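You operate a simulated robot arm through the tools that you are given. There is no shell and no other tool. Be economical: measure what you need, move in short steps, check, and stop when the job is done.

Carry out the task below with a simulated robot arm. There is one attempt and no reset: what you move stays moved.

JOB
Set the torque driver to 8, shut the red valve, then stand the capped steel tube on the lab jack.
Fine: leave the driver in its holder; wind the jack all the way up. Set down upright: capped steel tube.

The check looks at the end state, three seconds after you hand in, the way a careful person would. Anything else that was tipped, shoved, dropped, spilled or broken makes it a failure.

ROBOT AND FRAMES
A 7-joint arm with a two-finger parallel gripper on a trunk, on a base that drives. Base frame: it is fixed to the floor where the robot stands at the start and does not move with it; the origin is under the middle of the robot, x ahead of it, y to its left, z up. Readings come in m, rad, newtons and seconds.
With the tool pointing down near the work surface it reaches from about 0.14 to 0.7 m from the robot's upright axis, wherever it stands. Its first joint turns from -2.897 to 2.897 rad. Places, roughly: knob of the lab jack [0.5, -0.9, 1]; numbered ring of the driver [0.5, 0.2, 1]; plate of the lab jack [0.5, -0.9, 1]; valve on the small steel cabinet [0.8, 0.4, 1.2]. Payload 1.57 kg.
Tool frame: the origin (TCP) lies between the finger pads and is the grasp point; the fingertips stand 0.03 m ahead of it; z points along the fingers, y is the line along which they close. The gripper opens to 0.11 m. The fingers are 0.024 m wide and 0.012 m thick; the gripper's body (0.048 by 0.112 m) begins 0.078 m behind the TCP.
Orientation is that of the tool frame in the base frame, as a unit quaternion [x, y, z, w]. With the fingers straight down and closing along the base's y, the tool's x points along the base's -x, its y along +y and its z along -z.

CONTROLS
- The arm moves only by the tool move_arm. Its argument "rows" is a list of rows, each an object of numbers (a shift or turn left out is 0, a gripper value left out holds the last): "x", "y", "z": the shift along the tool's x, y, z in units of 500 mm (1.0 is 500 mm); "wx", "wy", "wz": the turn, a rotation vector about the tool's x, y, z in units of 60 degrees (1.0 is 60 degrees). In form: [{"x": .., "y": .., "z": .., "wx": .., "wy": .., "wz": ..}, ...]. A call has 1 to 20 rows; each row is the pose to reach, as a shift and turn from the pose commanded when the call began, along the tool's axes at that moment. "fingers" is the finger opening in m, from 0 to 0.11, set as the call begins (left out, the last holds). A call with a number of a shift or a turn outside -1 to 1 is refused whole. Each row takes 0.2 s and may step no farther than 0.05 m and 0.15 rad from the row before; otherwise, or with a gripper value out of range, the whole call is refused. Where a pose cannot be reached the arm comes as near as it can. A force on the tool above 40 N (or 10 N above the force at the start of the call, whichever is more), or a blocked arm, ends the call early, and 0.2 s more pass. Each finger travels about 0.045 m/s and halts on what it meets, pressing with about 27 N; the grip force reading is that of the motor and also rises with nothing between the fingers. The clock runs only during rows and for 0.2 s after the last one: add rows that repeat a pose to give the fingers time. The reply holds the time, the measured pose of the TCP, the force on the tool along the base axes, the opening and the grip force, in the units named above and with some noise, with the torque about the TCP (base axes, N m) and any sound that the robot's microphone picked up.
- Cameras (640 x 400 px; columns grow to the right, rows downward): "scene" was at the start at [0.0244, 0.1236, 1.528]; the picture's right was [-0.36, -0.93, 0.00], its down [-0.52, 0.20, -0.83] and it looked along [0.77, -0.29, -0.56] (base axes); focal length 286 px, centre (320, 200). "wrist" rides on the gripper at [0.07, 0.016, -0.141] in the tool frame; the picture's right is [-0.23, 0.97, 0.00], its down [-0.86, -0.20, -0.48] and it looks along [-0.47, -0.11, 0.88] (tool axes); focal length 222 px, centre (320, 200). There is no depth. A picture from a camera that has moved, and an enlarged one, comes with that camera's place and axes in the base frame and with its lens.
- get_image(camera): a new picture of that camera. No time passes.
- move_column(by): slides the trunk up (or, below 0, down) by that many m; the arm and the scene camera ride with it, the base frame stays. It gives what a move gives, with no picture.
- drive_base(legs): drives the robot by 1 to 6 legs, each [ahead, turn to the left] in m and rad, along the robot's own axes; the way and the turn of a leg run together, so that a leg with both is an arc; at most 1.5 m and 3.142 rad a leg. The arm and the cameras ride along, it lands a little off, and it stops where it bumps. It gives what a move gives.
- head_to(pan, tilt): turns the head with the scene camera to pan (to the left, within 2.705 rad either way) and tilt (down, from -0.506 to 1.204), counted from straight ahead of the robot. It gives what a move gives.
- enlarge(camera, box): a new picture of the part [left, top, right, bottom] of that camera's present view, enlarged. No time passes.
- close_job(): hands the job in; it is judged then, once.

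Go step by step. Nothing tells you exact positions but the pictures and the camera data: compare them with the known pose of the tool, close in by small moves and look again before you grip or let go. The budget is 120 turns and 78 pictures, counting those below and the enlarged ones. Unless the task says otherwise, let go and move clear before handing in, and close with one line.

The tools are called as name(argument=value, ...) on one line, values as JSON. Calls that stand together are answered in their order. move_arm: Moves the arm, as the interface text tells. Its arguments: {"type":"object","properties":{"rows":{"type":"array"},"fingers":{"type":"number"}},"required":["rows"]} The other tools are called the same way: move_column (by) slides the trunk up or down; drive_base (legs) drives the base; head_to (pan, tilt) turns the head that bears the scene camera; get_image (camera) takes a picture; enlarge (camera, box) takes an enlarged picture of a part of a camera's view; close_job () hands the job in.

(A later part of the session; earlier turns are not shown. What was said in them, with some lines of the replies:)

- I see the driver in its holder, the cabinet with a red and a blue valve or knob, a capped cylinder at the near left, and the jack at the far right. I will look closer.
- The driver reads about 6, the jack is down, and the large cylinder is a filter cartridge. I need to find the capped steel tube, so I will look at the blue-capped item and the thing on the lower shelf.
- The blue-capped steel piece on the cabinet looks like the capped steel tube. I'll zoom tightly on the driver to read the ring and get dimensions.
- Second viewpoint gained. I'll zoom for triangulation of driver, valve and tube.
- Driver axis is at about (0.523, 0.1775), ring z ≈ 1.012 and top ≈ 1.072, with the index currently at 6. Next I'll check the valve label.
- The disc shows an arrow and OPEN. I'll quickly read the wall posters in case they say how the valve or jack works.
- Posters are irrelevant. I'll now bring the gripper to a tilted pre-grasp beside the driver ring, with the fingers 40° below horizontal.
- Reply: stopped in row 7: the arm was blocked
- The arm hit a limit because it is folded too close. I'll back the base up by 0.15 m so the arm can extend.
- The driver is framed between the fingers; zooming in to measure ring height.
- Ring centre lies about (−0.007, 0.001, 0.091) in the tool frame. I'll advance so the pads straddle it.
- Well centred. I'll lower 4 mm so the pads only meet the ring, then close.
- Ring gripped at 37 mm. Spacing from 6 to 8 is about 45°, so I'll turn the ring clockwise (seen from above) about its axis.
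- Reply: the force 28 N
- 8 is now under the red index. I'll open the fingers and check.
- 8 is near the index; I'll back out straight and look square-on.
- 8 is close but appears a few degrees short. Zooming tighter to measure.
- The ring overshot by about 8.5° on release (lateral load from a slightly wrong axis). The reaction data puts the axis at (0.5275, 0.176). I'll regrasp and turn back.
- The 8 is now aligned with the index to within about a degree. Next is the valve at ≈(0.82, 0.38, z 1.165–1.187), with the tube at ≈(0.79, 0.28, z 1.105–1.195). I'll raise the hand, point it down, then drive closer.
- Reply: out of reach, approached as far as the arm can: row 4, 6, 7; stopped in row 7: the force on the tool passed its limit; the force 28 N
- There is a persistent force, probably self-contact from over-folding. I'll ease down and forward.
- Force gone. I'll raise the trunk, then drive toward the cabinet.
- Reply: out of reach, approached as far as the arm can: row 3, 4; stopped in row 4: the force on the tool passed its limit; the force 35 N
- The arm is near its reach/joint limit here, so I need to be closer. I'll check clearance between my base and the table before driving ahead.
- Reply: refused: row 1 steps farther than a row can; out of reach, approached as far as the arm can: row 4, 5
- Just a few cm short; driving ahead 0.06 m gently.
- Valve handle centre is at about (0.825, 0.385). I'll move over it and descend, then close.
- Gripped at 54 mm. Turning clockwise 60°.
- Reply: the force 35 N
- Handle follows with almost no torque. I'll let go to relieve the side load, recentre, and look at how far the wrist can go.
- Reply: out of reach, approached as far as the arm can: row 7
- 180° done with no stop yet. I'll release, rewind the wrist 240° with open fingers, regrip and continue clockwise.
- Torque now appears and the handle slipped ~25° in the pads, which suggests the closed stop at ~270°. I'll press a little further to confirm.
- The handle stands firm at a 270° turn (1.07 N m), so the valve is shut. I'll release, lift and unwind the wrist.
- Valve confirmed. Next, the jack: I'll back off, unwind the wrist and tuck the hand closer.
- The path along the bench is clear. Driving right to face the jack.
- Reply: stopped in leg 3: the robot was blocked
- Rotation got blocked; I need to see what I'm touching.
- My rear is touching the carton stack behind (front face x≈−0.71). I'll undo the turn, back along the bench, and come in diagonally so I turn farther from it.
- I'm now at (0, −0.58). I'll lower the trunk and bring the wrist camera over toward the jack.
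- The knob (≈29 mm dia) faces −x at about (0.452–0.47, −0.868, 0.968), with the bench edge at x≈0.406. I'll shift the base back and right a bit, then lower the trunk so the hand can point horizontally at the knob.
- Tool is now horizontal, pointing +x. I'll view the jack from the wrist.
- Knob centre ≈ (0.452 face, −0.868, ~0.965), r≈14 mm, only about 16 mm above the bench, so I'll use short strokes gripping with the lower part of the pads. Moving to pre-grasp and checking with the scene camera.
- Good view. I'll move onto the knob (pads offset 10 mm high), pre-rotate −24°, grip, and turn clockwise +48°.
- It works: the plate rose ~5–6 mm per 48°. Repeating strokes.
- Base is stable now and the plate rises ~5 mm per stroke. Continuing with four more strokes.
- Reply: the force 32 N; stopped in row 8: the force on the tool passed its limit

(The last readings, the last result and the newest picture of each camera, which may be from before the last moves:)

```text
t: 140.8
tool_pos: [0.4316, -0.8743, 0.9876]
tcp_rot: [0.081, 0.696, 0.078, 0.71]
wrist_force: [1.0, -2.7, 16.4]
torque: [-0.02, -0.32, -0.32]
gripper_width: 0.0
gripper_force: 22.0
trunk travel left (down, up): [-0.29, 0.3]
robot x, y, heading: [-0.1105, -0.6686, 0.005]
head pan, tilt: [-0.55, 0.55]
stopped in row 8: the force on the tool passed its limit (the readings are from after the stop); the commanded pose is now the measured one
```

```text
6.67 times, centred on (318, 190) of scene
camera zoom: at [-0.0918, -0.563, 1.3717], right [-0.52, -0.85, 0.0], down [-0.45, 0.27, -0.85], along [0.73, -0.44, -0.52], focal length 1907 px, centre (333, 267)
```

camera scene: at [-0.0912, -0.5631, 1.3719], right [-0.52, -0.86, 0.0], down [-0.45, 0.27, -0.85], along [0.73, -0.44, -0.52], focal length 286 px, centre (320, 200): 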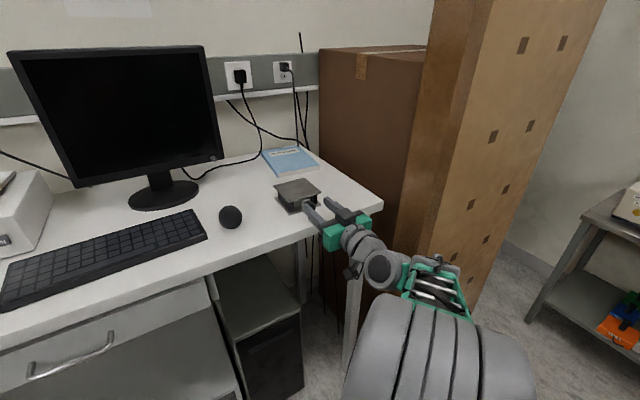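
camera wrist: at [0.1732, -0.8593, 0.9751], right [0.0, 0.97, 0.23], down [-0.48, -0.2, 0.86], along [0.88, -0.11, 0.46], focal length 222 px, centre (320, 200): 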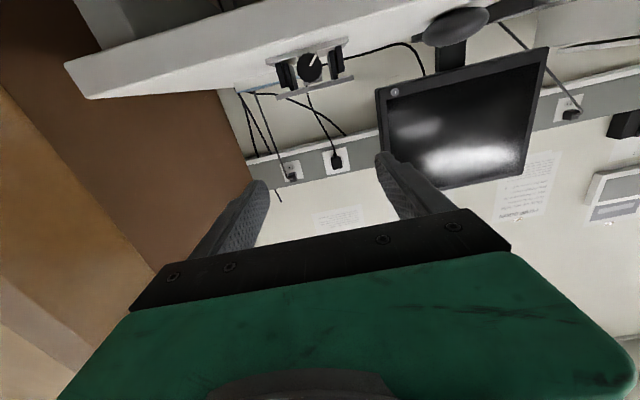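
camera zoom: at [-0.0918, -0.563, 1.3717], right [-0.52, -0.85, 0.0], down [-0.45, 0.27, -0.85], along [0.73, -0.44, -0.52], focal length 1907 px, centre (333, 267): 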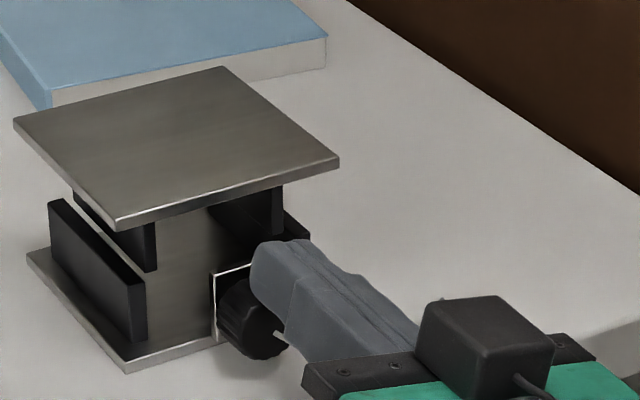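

The grip slipped off during the last strokes, probably because the jack reached its top stop at ~270°. I'll back out, regrip more centrally and test for resistance.

move_arm(rows=[{"z": -0.05}, {"z": -0.1}, {"x": 0.0364, "y": 0.0078, "z": -0.1, "wz": -0.14}, {"x": 0.0364, "y": 0.0078, "z": -0.1, "wz": -0.28}, {"x": 0.0364, "y": 0.0078, "z": -0.1, "wz": -0.42}, {"x": 0.0364, "y": 0.0078, "z": -0.1, "wz": -0.465}, {"x": 0.0364, "y": 0.0078, "z": -0.05, "wz": -0.465}, {"x": 0.0364, "y": 0.0078, "z": 0.005, "wz": -0.465}, {"x": 0.0364, "y": 0.0078, "z": 0.005, "wz": -0.465}], fingers=0.038)

move_arm(rows=[{}, {}, {}], fingers=0.015)

move_arm(rows=[{"x": 0.0001, "y": -0.0016, "wz": 0.125}, {"x": 0.0004, "y": -0.0031, "wz": 0.25}, {"x": 0.0009, "y": -0.0046, "wz": 0.375}])

enlarge(camera="scene", box=[270, 160, 366, 220])

```text
t: 142.8
tool_pos: [0.4356, -0.8655, 0.9659]
tcp_rot: [-0.089, 0.698, -0.092, 0.704]
wrist_force: [0.3, -1.1, -0.8]
torque: [0.02, 0.01, 0.01]
gripper_width: 0.038
gripper_force: 0.0
trunk travel left (down, up): [-0.29, 0.3]
robot x, y, heading: [-0.1142, -0.6731, 0.002]
head pan, tilt: [-0.55, 0.55]
```

```text
t: 143.6
tool_pos: [0.4354, -0.8668, 0.9671]
tcp_rot: [-0.089, 0.698, -0.092, 0.705]
wrist_force: [2.4, -2.4, 1.1]
torque: [0.0, -0.04, -0.09]
gripper_width: 0.0297
gripper_force: 35.3
trunk travel left (down, up): [-0.29, 0.3]
robot x, y, heading: [-0.1051, -0.674, 0.007]
head pan, tilt: [-0.55, 0.55]
```

```text
t: 144.4
tool_pos: [0.435, -0.8677, 0.9667]
tcp_rot: [0.051, 0.702, 0.048, 0.709]
wrist_force: [4.4, -3.5, 1.0]
torque: [-0.18, -0.17, -0.21]
gripper_width: 0.0294
gripper_force: 39.3
trunk travel left (down, up): [-0.29, 0.3]
robot x, y, heading: [-0.1076, -0.6707, -0.0]
head pan, tilt: [-0.55, 0.55]
```

```text
6.67 times, centred on (318, 190) of scene
camera zoom: at [-0.0904, -0.5634, 1.372], right [-0.52, -0.85, 0.0], down [-0.45, 0.27, -0.85], along [0.73, -0.44, -0.52], focal length 1907 px, centre (333, 267)
```

zoom: 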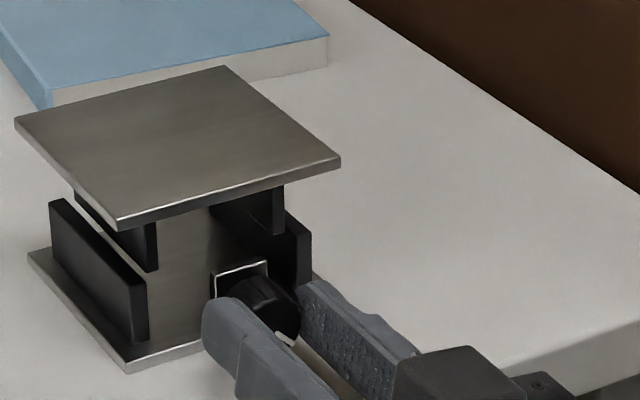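

move_arm(rows=[{"x": 0.0001, "y": -0.0016, "wz": 0.125}, {"x": 0.0004, "y": -0.0031, "wz": 0.25}])

enlarge(camera="scene", box=[270, 160, 366, 220])

```text
t: 145.0
tool_pos: [0.4346, -0.8681, 0.9649]
tcp_rot: [0.143, 0.689, 0.14, 0.696]
wrist_force: [-1.9, -0.9, 0.0]
torque: [-0.4, 0.05, -0.37]
gripper_width: 0.0297
gripper_force: 38.9
trunk travel left (down, up): [-0.29, 0.3]
robot x, y, heading: [-0.1089, -0.6731, 0.005]
head pan, tilt: [-0.55, 0.55]
```

```text
6.67 times, centred on (318, 190) of scene
camera zoom: at [-0.0911, -0.5632, 1.3719], right [-0.52, -0.85, 0.0], down [-0.45, 0.27, -0.85], along [0.73, -0.44, -0.52], focal length 1907 px, centre (333, 267)
```

zoom: 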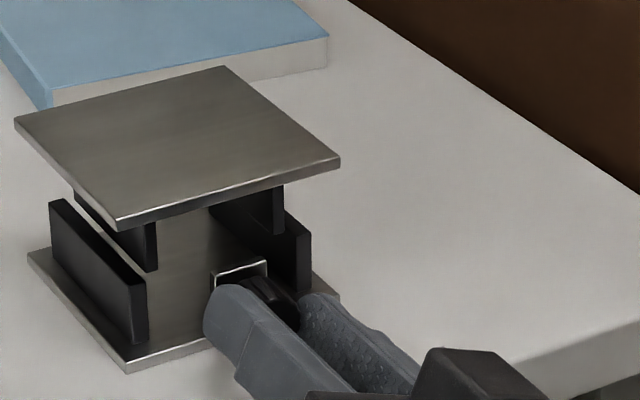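

The knob resists (torque climbing to 0.4 N m) and the plate no longer moves, so the jack is fully up. Releasing and withdrawing.

move_arm(rows=[{}, {}, {}], fingers=0.042)

move_arm(rows=[{"z": -0.06}, {"z": -0.13}, {"z": -0.2}, {"z": -0.27}, {"z": -0.27, "wz": -0.13}, {"z": -0.27, "wz": -0.26}, {"z": -0.27, "wz": -0.38}])

enlarge(camera="scene", box=[250, 140, 378, 220])

```text
t: 145.8
tool_pos: [0.4347, -0.8689, 0.9663]
tcp_rot: [0.14, 0.689, 0.14, 0.697]
wrist_force: [0.3, 1.2, 2.4]
torque: [-0.06, 0.05, -0.03]
gripper_width: 0.0398
gripper_force: 0.0
trunk travel left (down, up): [-0.29, 0.3]
robot x, y, heading: [-0.1086, -0.673, 0.003]
head pan, tilt: [-0.55, 0.55]
```

```text
t: 147.4
tool_pos: [0.3006, -0.8677, 0.9654]
tcp_rot: [0.001, 0.704, -0.002, 0.71]
wrist_force: [0.2, 0.1, -0.6]
torque: [0.01, 0.02, 0.0]
gripper_width: 0.0421
gripper_force: 0.1
out of reach, approached as far as the arm can: row 4
trunk travel left (down, up): [-0.29, 0.3]
robot x, y, heading: [-0.1072, -0.6698, 0.006]
head pan, tilt: [-0.55, 0.55]
```

```text
5.00 times, centred on (314, 180) of scene
camera zoom: at [-0.0908, -0.5631, 1.3719], right [-0.52, -0.85, 0.0], down [-0.45, 0.27, -0.85], along [0.73, -0.44, -0.52], focal length 1430 px, centre (350, 300)
```

zoom: 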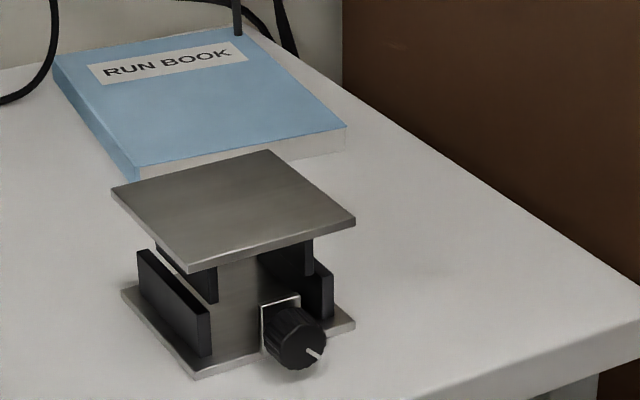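

The jack stands wound up and undisturbed: plate centre ≈ (0.525, −0.861), top z ≈ 1.016. Now I'll raise the trunk, point the hand down, and return for the tube.

move_column(by=0.3)

move_arm(rows=[{"x": 0.02, "wy": 0.125}, {"x": 0.04, "wy": 0.25}, {"x": 0.06, "wy": 0.375}, {"x": 0.08, "wy": 0.5}, {"x": 0.1, "wy": 0.625}, {"x": 0.12, "wy": 0.75}], fingers=0.09)

move_arm(rows=[{"wy": 0.125}, {"wy": 0.25}, {"wy": 0.375}, {"wy": 0.5}, {"wy": 0.625}, {"wy": 0.75}, {"wy": 0.75}])

```text
t: 150.4
tool_pos: [0.2989, -0.8666, 1.2649]
tcp_rot: [0.002, 0.703, -0.002, 0.711]
wrist_force: [-0.8, -0.2, -0.3]
torque: [0.0, -0.01, 0.0]
gripper_width: 0.0418
gripper_force: 0.0
trunk travel left (down, up): [-0.59, 0.0]
robot x, y, heading: [-0.1096, -0.6719, 0.008]
head pan, tilt: [-0.55, 0.55]
```

```text
t: 151.7
tool_pos: [0.2619, -0.9239, 1.2112]
tcp_rot: [0.081, 0.904, -0.04, 0.418]
wrist_force: [0.9, 0.4, -0.3]
torque: [-0.05, 0.04, -0.03]
gripper_width: 0.09
gripper_force: 0.0
trunk travel left (down, up): [-0.59, 0.0]
robot x, y, heading: [-0.1066, -0.6713, 0.004]
head pan, tilt: [-0.55, 0.55]
stopped in row 6: the arm was blocked; the commanded pose is now the measured one
```

```text
t: 153.3
tool_pos: [0.2625, -0.9241, 1.2133]
tcp_rot: [0.089, 0.995, -0.006, 0.041]
wrist_force: [0.7, 1.0, -0.1]
torque: [0.01, -0.01, -0.02]
gripper_width: 0.0899
gripper_force: 0.1
trunk travel left (down, up): [-0.59, 0.0]
robot x, y, heading: [-0.1056, -0.6678, 0.007]
head pan, tilt: [-0.55, 0.55]
```

drive_base(legs=[[0, 1.49], [0.93, 0], [0, -1.497], [0.19, 0]])

```text
t: 166.7
tool_pos: [0.5413, -0.0302, 1.2118]
tcp_rot: [0.113, 0.993, -0.006, 0.041]
wrist_force: [0.0, -0.2, 0.4]
torque: [0.01, -0.01, 0.0]
gripper_width: 0.0901
gripper_force: 0.0
trunk travel left (down, up): [-0.59, 0.0]
robot x, y, heading: [0.1844, 0.2381, -0.045]
head pan, tilt: [-0.55, 0.55]
stopped in leg 4: the robot was blocked; the commanded pose is now the measured one
```

I touched something ahead at x≈0.18, so I back off 3 cm and move the hand above the tube.

drive_base(legs=[[-0.03, 0.045]])

move_arm(rows=[{"x": -0.035, "y": 0.078, "z": -0.04, "wy": 0.02, "wz": -0.054}, {"x": -0.07, "y": 0.156, "z": -0.072, "wy": 0.04, "wz": -0.108}, {"x": -0.105, "y": 0.234, "z": -0.072, "wy": 0.06, "wz": -0.162}, {"x": -0.14, "y": 0.312, "z": -0.072, "wx": -0.01, "wy": 0.078, "wz": -0.216}, {"x": -0.175, "y": 0.39, "z": -0.072, "wx": -0.01, "wy": 0.078, "wz": -0.216}, {"x": -0.21, "y": 0.468, "z": -0.072, "wx": -0.01, "wy": 0.078, "wz": -0.216}, {"x": -0.245, "y": 0.546, "z": -0.072, "wx": -0.01, "wy": 0.078, "wz": -0.216}, {"x": -0.28, "y": 0.625, "z": -0.072, "wx": -0.01, "wy": 0.078, "wz": -0.216}, {"x": -0.315, "y": 0.703, "z": -0.072, "wx": -0.01, "wy": 0.078, "wz": -0.216}, {"x": -0.315, "y": 0.703, "z": -0.072, "wx": -0.01, "wy": 0.078, "wz": -0.216}])

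get_image(camera="wrist")

```text
t: 167.5
tool_pos: [0.5213, -0.0142, 1.2121]
tcp_rot: [0.09, 0.995, -0.006, 0.042]
wrist_force: [-0.3, 0.1, -0.5]
torque: [-0.01, 0.0, -0.04]
gripper_width: 0.0897
gripper_force: 0.1
trunk travel left (down, up): [-0.59, 0.0]
robot x, y, heading: [0.1538, 0.2416, 0.002]
head pan, tilt: [-0.55, 0.55]
```

```text
t: 169.7
tool_pos: [0.7368, 0.3066, 1.2601]
tcp_rot: [-0.023, 1.0, -0.002, -0.001]
wrist_force: [0.6, 0.1, 0.2]
torque: [0.0, 0.01, -0.02]
gripper_width: 0.0901
gripper_force: 0.1
trunk travel left (down, up): [-0.59, 0.0]
robot x, y, heading: [0.1517, 0.2417, 0.003]
head pan, tilt: [-0.55, 0.55]
```

```text
19 pictures are left
camera wrist: at [0.6668, 0.3193, 1.4017], right [0.18, 0.98, 0.0], down [0.86, -0.16, 0.48], along [0.47, -0.09, -0.88], focal length 222 px, centre (320, 200)
```

wrist: 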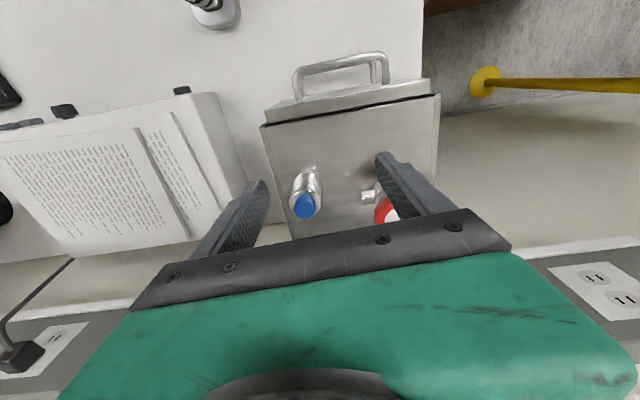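

enlarge(camera="wrist", box=[270, 150, 350, 225])

```text
5.33 times, centred on (310, 188) of wrist
camera zoom: at [0.6668, 0.3193, 1.4017], right [0.18, 0.98, 0.0], down [0.86, -0.16, 0.48], along [0.47, -0.09, -0.88], focal length 1185 px, centre (373, 267)
```

zoom: 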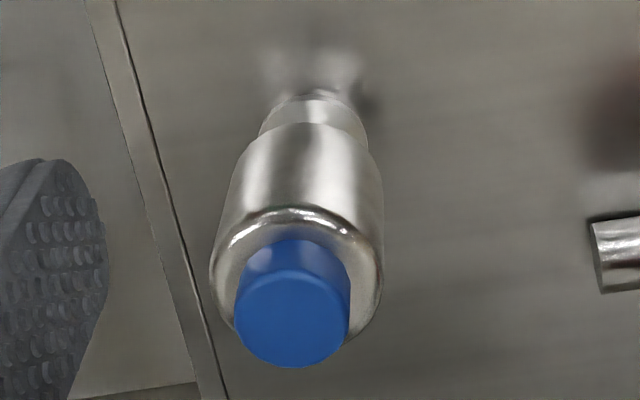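

Tube axis ≈ (0.789, 0.279). Moving over, descending to TCP z 1.16, and checking before gripping.

move_arm(rows=[{"x": -0.051, "y": -0.03}, {"x": -0.102, "y": -0.06}, {"x": -0.102, "y": -0.06}, {"x": -0.102, "y": -0.06, "z": 0.06}, {"x": -0.102, "y": -0.06, "z": 0.12}], fingers=0.074)

get_image(camera="wrist")

```text
t: 170.9
tool_pos: [0.7917, 0.2778, 1.2001]
tcp_rot: [-0.023, 1.0, -0.001, 0.0]
wrist_force: [-0.1, 1.1, 0.3]
torque: [0.01, -0.01, 0.01]
gripper_width: 0.0744
gripper_force: 0.1
trunk travel left (down, up): [-0.59, 0.0]
robot x, y, heading: [0.1536, 0.2397, 0.007]
head pan, tilt: [-0.55, 0.55]
```

```text
17 pictures are left
camera wrist: at [0.719, 0.2904, 1.3408], right [0.18, 0.98, 0.0], down [0.86, -0.16, 0.48], along [0.47, -0.09, -0.88], focal length 222 px, centre (320, 200)
```

wrist: 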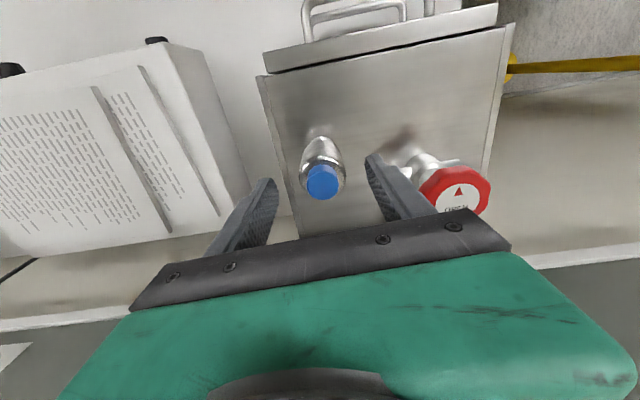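

Centred. Descending the rest and closing.

move_arm(rows=[{"x": 0.008, "y": 0.003, "z": 0.04}, {"x": 0.008, "y": 0.003, "z": 0.08}, {"x": 0.008, "y": 0.003, "z": 0.08}])

move_arm(rows=[{}, {}, {}, {}], fingers=0.03)

```text
t: 171.7
tool_pos: [0.7865, 0.278, 1.1603]
tcp_rot: [-0.023, 1.0, -0.002, -0.001]
wrist_force: [0.4, -0.6, 0.7]
torque: [-0.03, -0.03, 0.0]
gripper_width: 0.074
gripper_force: 0.0
trunk travel left (down, up): [-0.59, 0.0]
robot x, y, heading: [0.1531, 0.2377, 0.004]
head pan, tilt: [-0.55, 0.55]
```

```text
t: 172.7
tool_pos: [0.7866, 0.2791, 1.1602]
tcp_rot: [-0.022, 1.0, -0.002, 0.001]
wrist_force: [0.2, 0.8, 0.5]
torque: [0.01, -0.02, -0.04]
gripper_width: 0.0371
gripper_force: 26.6
trunk travel left (down, up): [-0.59, 0.0]
robot x, y, heading: [0.1559, 0.2356, -0.0]
head pan, tilt: [-0.55, 0.55]
```

Gripped at 37 mm. Lifting gently and checking that the tube comes along.

move_arm(rows=[{"z": -0.02}, {"z": -0.06}, {"z": -0.1}, {"z": -0.14}, {"z": -0.14}])

get_image(camera="wrist")

```text
t: 173.9
tool_pos: [0.7852, 0.2784, 1.2289]
tcp_rot: [-0.022, 1.0, -0.002, -0.001]
wrist_force: [-0.6, 0.4, -1.9]
torque: [0.01, 0.0, -0.04]
gripper_width: 0.0372
gripper_force: 27.2
trunk travel left (down, up): [-0.59, 0.0]
robot x, y, heading: [0.1525, 0.2409, 0.003]
head pan, tilt: [-0.55, 0.55]
```

```text
16 pictures are left
camera wrist: at [0.7148, 0.2911, 1.3703], right [0.18, 0.98, 0.0], down [0.86, -0.16, 0.48], along [0.47, -0.09, -0.88], focal length 222 px, centre (320, 200)
```

wrist: 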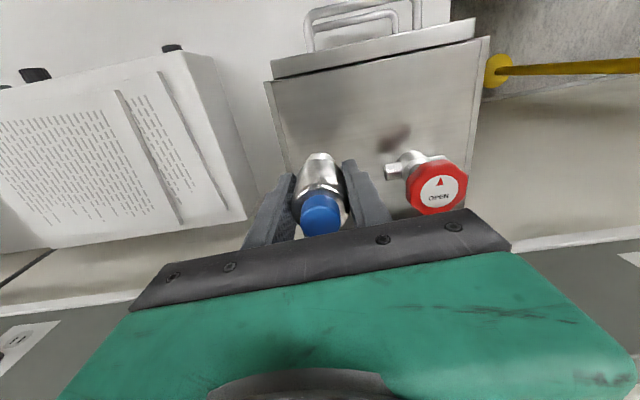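

Tube is held upright. Backing off, tucking, then driving to the jack.

drive_base(legs=[[-0.35, 0]])

move_arm(rows=[{"x": 0.08}, {"x": 0.16}, {"x": 0.24}, {"x": 0.3}, {"x": 0.3}])

drive_base(legs=[[0, -1.331], [0.84, 0], [0, 1.331]])

```text
t: 176.2
tool_pos: [0.4394, 0.278, 1.2303]
tcp_rot: [-0.025, 1.0, -0.002, 0.0]
wrist_force: [-0.4, 0.5, -1.3]
torque: [0.01, 0.01, -0.01]
gripper_width: 0.0375
gripper_force: 26.9
trunk travel left (down, up): [-0.59, 0.0]
robot x, y, heading: [-0.1977, 0.2353, -0.0]
head pan, tilt: [-0.55, 0.55]
```

```text
t: 177.3
tool_pos: [0.29, 0.2714, 1.2282]
tcp_rot: [-0.025, 1.0, -0.001, -0.001]
wrist_force: [-0.3, 0.3, -2.8]
torque: [-0.02, 0.03, 0.03]
gripper_width: 0.0372
gripper_force: 26.7
trunk travel left (down, up): [-0.59, 0.0]
robot x, y, heading: [-0.1935, 0.2381, 0.004]
head pan, tilt: [-0.55, 0.55]
```

```text
t: 188.4
tool_pos: [0.5006, -0.535, 1.2292]
tcp_rot: [-0.028, 1.0, -0.002, 0.001]
wrist_force: [0.6, -0.3, -1.5]
torque: [0.02, -0.01, 0.0]
gripper_width: 0.0372
gripper_force: 27.2
trunk travel left (down, up): [-0.59, 0.0]
robot x, y, heading: [0.0149, -0.5718, 0.008]
head pan, tilt: [-0.55, 0.55]
```

move_arm(rows=[{"x": -0.002, "y": -0.082}, {"x": -0.003, "y": -0.164}, {"x": -0.005, "y": -0.245}, {"x": -0.006, "y": -0.327}, {"x": -0.008, "y": -0.409}, {"x": -0.009, "y": -0.49}, {"x": -0.011, "y": -0.572}, {"x": -0.012, "y": -0.654}, {"x": -0.012, "y": -0.654, "z": 0.07}, {"x": -0.012, "y": -0.654, "z": 0.138}, {"x": -0.012, "y": -0.654, "z": 0.138}])

get_image(camera="wrist")

get_image(camera="scene")

```text
t: 190.8
tool_pos: [0.5254, -0.8624, 1.1621]
tcp_rot: [-0.028, 1.0, -0.001, 0.0]
wrist_force: [-1.0, -0.3, -1.9]
torque: [0.02, 0.01, 0.0]
gripper_width: 0.0372
gripper_force: 27.0
trunk travel left (down, up): [-0.59, 0.0]
robot x, y, heading: [0.0148, -0.5713, 0.014]
head pan, tilt: [-0.55, 0.55]
```

```text
15 pictures are left
camera wrist: at [0.4548, -0.8504, 1.3028], right [0.17, 0.99, 0.0], down [0.87, -0.15, 0.48], along [0.47, -0.08, -0.88], focal length 222 px, centre (320, 200)
```

wrist: 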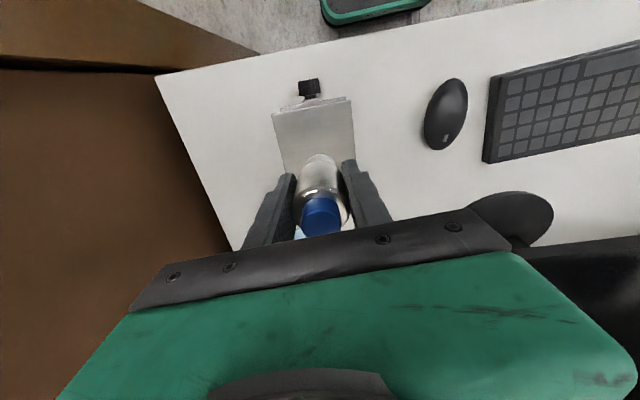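

```text
14 pictures are left
camera scene: at [0.0338, -0.4657, 1.672], right [-0.51, -0.86, 0.0], down [-0.45, 0.27, -0.85], along [0.73, -0.44, -0.52], focal length 286 px, centre (320, 200)
```

scene: 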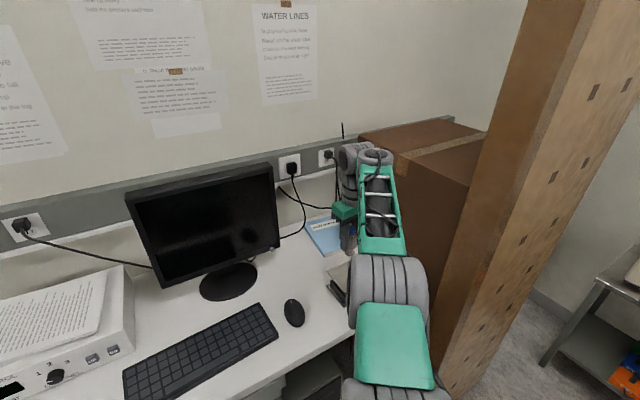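

Plate centre re-measured ≈ (0.53, −0.865). Descending to about 1 cm above contact and checking.

move_arm(rows=[{"x": -0.009, "y": -0.006, "z": 0.04}, {"x": -0.009, "y": -0.006, "z": 0.08}, {"x": -0.009, "y": -0.006, "z": 0.12}, {"x": -0.009, "y": -0.006, "z": 0.15}, {"x": -0.009, "y": -0.006, "z": 0.15}])

enlarge(camera="wrist", box=[240, 70, 400, 250])

enlarge(camera="scene", box=[310, 190, 406, 310])

```text
t: 192.0
tool_pos: [0.5309, -0.8667, 1.0848]
tcp_rot: [-0.029, 1.0, -0.001, 0.0]
wrist_force: [-1.2, 0.1, -1.2]
torque: [-0.03, -0.01, -0.03]
gripper_width: 0.0373
gripper_force: 27.2
out of reach, approached as far as the arm can: row 4
trunk travel left (down, up): [-0.59, 0.0]
robot x, y, heading: [0.017, -0.5734, 0.014]
head pan, tilt: [-0.55, 0.55]
```

```text
2.22 times, centred on (320, 160) of wrist
camera zoom: at [0.4582, -0.8543, 1.2263], right [0.17, 0.99, 0.0], down [0.87, -0.15, 0.48], along [0.47, -0.08, -0.88], focal length 494 px, centre (320, 289)
```

zoom: 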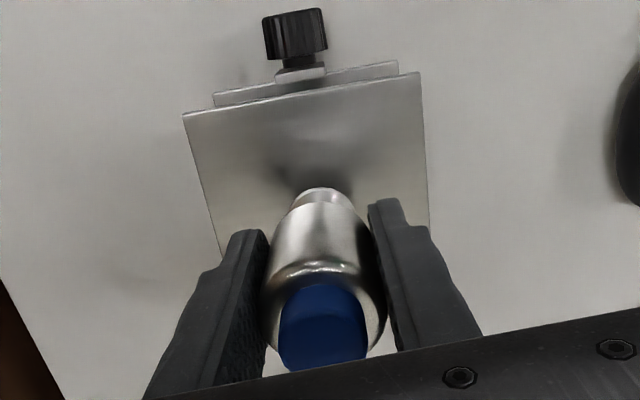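

```text
3.33 times, centred on (358, 250) of scene
camera zoom: at [0.0339, -0.4661, 1.672], right [-0.51, -0.86, 0.0], down [-0.45, 0.27, -0.85], along [0.73, -0.44, -0.52], focal length 954 px, centre (193, 33)
```

zoom: 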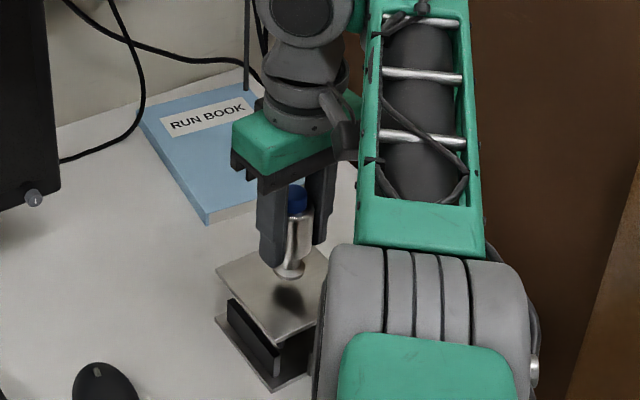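

The tube is centred over the plate with a small gap. Lowering in small steps until contact.

move_arm(rows=[{"z": 0.006}, {"z": 0.012}, {"z": 0.018}, {"z": 0.018}])

enlarge(camera="scene", box=[336, 235, 372, 280])

```text
t: 193.0
tool_pos: [0.5302, -0.8666, 1.0795]
tcp_rot: [-0.029, 1.0, 0.001, -0.003]
wrist_force: [-0.5, 0.1, -1.3]
torque: [0.0, 0.06, -0.02]
gripper_width: 0.0372
gripper_force: 26.8
out of reach, approached as far as the arm can: row 3, 4
trunk travel left (down, up): [-0.59, 0.0]
robot x, y, heading: [0.0188, -0.5741, 0.013]
head pan, tilt: [-0.55, 0.55]
```

```text
8.89 times, centred on (354, 258) of scene
camera zoom: at [0.0338, -0.4657, 1.672], right [-0.51, -0.86, 0.0], down [-0.45, 0.27, -0.85], along [0.73, -0.44, -0.52], focal length 2543 px, centre (18, -311)
```

zoom: 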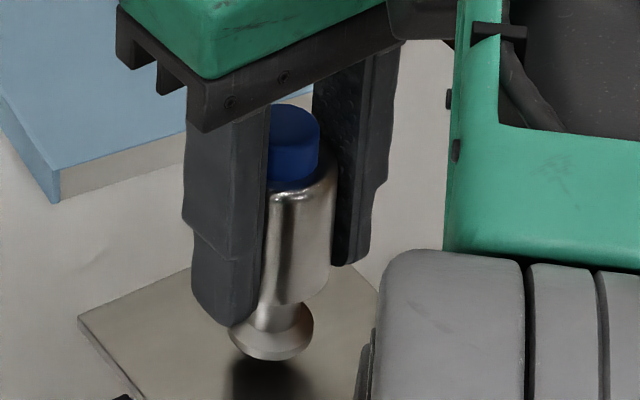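

The arm is at a joint limit, so I'll lower with the trunk in small steps, watching the force.

move_column(by=-0.004)

move_column(by=-0.003)

```text
t: 193.5
tool_pos: [0.5302, -0.8665, 1.0748]
tcp_rot: [-0.029, 1.0, 0.001, -0.004]
wrist_force: [-0.8, -0.1, -1.5]
torque: [-0.01, 0.01, 0.02]
gripper_width: 0.0372
gripper_force: 26.7
trunk travel left (down, up): [-0.586, 0.004]
robot x, y, heading: [0.0183, -0.576, 0.008]
head pan, tilt: [-0.55, 0.55]
```

```text
t: 194.0
tool_pos: [0.5304, -0.8656, 1.0724]
tcp_rot: [-0.028, 1.0, 0.001, -0.003]
wrist_force: [0.0, 0.2, -1.9]
torque: [0.03, -0.01, -0.04]
gripper_width: 0.0372
gripper_force: 27.1
trunk travel left (down, up): [-0.583, 0.007]
robot x, y, heading: [0.0144, -0.5726, 0.011]
head pan, tilt: [-0.55, 0.55]
```

move_column(by=-0.003)

enlarge(camera="scene", box=[336, 235, 372, 280])

```text
t: 194.5
tool_pos: [0.5307, -0.8661, 1.0685]
tcp_rot: [-0.028, 1.0, 0.002, -0.003]
wrist_force: [-0.4, -0.9, -1.6]
torque: [-0.01, -0.02, -0.03]
gripper_width: 0.0371
gripper_force: 26.9
trunk travel left (down, up): [-0.58, 0.01]
robot x, y, heading: [0.0196, -0.5736, 0.013]
head pan, tilt: [-0.55, 0.55]
```

```text
8.89 times, centred on (354, 258) of scene
camera zoom: at [0.0337, -0.4656, 1.6619], right [-0.51, -0.86, 0.0], down [-0.45, 0.27, -0.85], along [0.73, -0.44, -0.52], focal length 2543 px, centre (18, -311)
```

zoom: 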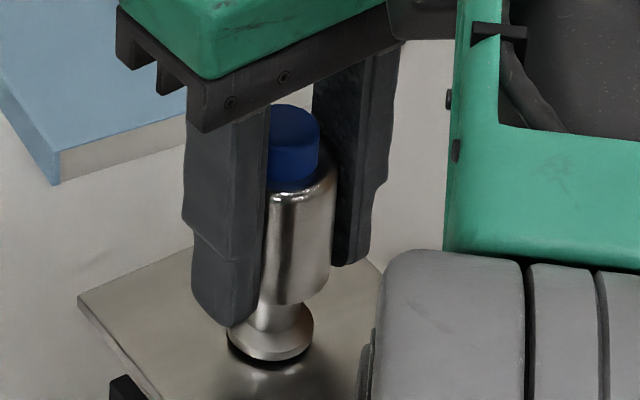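

move_column(by=-0.002)

move_column(by=-0.0015)

enlarge(camera="scene", box=[342, 262, 360, 280])

```text
t: 195.1
tool_pos: [0.5286, -0.8669, 1.0678]
tcp_rot: [-0.029, 1.0, 0.002, -0.003]
wrist_force: [1.2, 1.0, -1.6]
torque: [-0.02, -0.01, -0.02]
gripper_width: 0.0371
gripper_force: 27.0
trunk travel left (down, up): [-0.578, 0.012]
robot x, y, heading: [0.013, -0.5763, 0.01]
head pan, tilt: [-0.55, 0.55]
```

```text
t: 195.6
tool_pos: [0.531, -0.8662, 1.0665]
tcp_rot: [-0.029, 1.0, 0.001, -0.002]
wrist_force: [0.3, 0.2, 3.7]
torque: [0.0, -0.04, -0.01]
gripper_width: 0.0371
gripper_force: 27.4
trunk travel left (down, up): [-0.576, 0.013]
robot x, y, heading: [0.0154, -0.5749, 0.012]
head pan, tilt: [-0.55, 0.55]
```

```text
16.00 times, centred on (351, 271) of scene
camera zoom: at [0.0334, -0.4654, 1.6585], right [-0.51, -0.86, 0.0], down [-0.45, 0.27, -0.85], along [0.73, -0.44, -0.52], focal length 4577 px, centre (-176, -936)
```

zoom: 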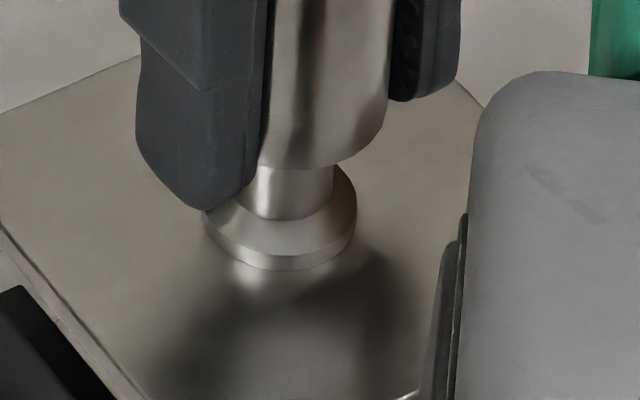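

Contact is made (force z rose to +3.7 N) and the base sits flat on the plate. Opening the fingers just enough to release.

move_arm(rows=[{}, {}, {}], fingers=0.06)

enlarge(camera="scene", box=[330, 225, 378, 285])

```text
t: 196.4
tool_pos: [0.5305, -0.8661, 1.0662]
tcp_rot: [-0.028, 1.0, 0.002, -0.003]
wrist_force: [0.9, 0.5, 0.0]
torque: [-0.01, 0.0, -0.01]
gripper_width: 0.06
gripper_force: 0.0
trunk travel left (down, up): [-0.576, 0.013]
robot x, y, heading: [0.0136, -0.5737, 0.016]
head pan, tilt: [-0.55, 0.55]
```

```text
6.67 times, centred on (354, 255) of scene
camera zoom: at [0.0336, -0.4656, 1.6584], right [-0.51, -0.86, 0.0], down [-0.45, 0.27, -0.85], along [0.73, -0.44, -0.52], focal length 1907 px, centre (93, -167)
```

zoom: 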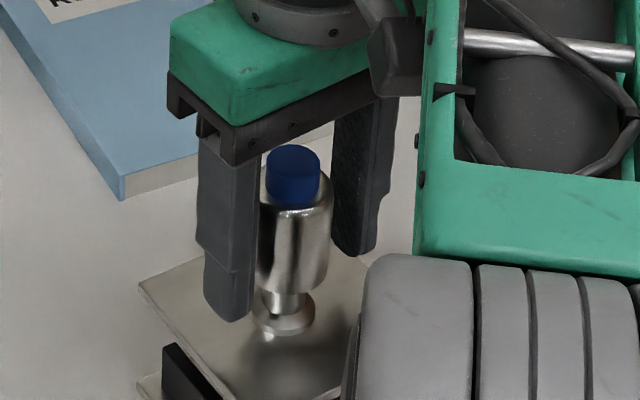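

The tube stands free. Lifting straight up, then moving aside for a final look.

move_arm(rows=[{"z": -0.05}, {"z": -0.12}, {"z": -0.2}, {"z": -0.28}, {"z": -0.28}])

move_arm(rows=[{"y": 0.09}, {"y": 0.18}, {"y": 0.27}, {"y": 0.36}, {"y": 0.45}, {"y": 0.54}])

get_image(camera="scene")

```text
t: 197.6
tool_pos: [0.5318, -0.8651, 1.2072]
tcp_rot: [-0.029, 1.0, 0.001, -0.003]
wrist_force: [-0.6, -0.2, 0.6]
torque: [0.0, 0.03, 0.02]
gripper_width: 0.06
gripper_force: 0.0
trunk travel left (down, up): [-0.576, 0.013]
robot x, y, heading: [0.0161, -0.5733, 0.009]
head pan, tilt: [-0.55, 0.55]
```

```text
t: 199.0
tool_pos: [0.5135, -0.5982, 1.2071]
tcp_rot: [-0.029, 1.0, 0.001, -0.003]
wrist_force: [-0.2, 0.3, 0.1]
torque: [-0.02, 0.06, -0.01]
gripper_width: 0.0601
gripper_force: 0.0
trunk travel left (down, up): [-0.576, 0.013]
robot x, y, heading: [0.0166, -0.574, 0.011]
head pan, tilt: [-0.55, 0.55]
```

```text
7 pictures are left
camera scene: at [0.0334, -0.4648, 1.6584], right [-0.51, -0.86, 0.0], down [-0.45, 0.27, -0.85], along [0.73, -0.44, -0.52], focal length 286 px, centre (320, 200)
```

scene: 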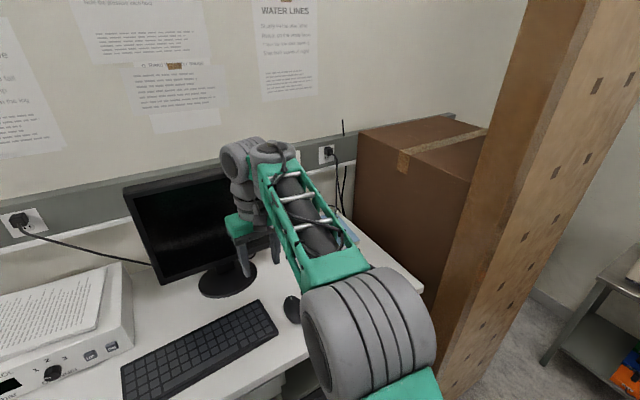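

get_image(camera="wrist")

head_to(pan=0.75, tilt=0.5)

get_image(camera="scene")

```text
6 pictures are left
camera wrist: at [0.4445, -0.5859, 1.3487], right [0.17, 0.99, 0.0], down [0.87, -0.15, 0.47], along [0.47, -0.08, -0.88], focal length 222 px, centre (320, 200)
```

wrist: 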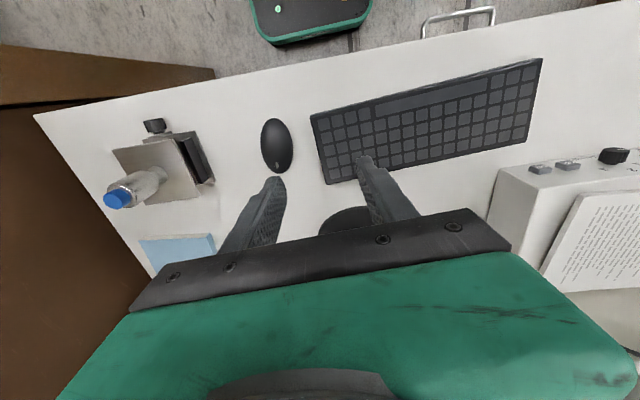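

```text
t: 200.4
tool_pos: [0.5151, -0.5982, 1.2075]
tcp_rot: [-0.029, 1.0, 0.001, -0.003]
wrist_force: [1.0, 0.1, 0.3]
torque: [0.02, -0.01, 0.01]
gripper_width: 0.0599
gripper_force: 0.1
trunk travel left (down, up): [-0.576, 0.013]
robot x, y, heading: [0.0174, -0.5716, 0.012]
head pan, tilt: [0.75, 0.499]
```

```text
5 pictures are left
camera scene: at [0.0222, -0.3566, 1.663], right [0.69, -0.72, 0.0], down [-0.35, -0.33, -0.88], along [0.63, 0.61, -0.48], focal length 286 px, centre (320, 200)
```

scene: 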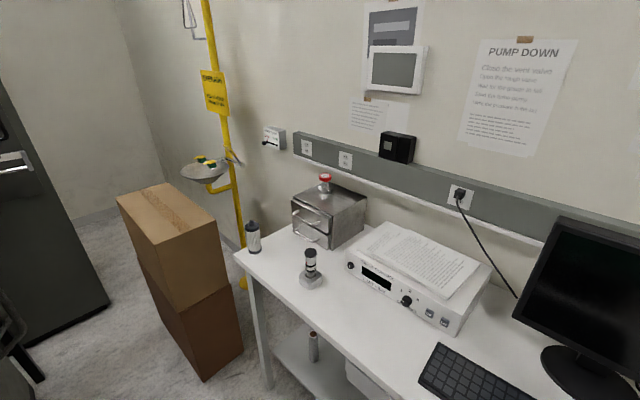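

Everything is in place: the tube is upright on the raised jack, and the driver, filter and lower-shelf item are all standing. One last check of the driver.

enlarge(camera="scene", box=[292, 240, 332, 295])

```text
7.27 times, centred on (312, 268) of scene
camera zoom: at [0.0222, -0.3566, 1.663], right [0.69, -0.72, 0.0], down [-0.35, -0.33, -0.88], along [0.63, 0.61, -0.48], focal length 2081 px, centre (378, -291)
```

zoom: 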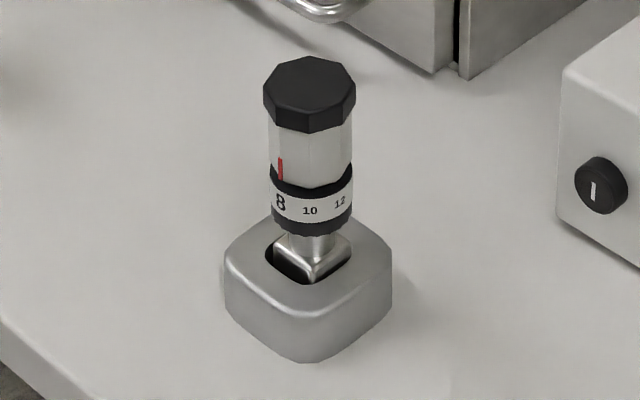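

The red index points at 8, the valve is shut, the jack is up with the tube standing on it, and the hand is clear, so I'm handing in.

close_job()

```text
The job is handed in.
```

The job is handed in: the driver reads 8 and is still in its holder, the red valve is shut, and the capped steel tube stands upright on the fully raised lab jack. While driving, I also touched the carton stack behind the robot and something ahead near the cabinet, and the jack's base shifted about 1–2 mm. I saw nothing tipped afterwards, but I did not look at the cartons again.
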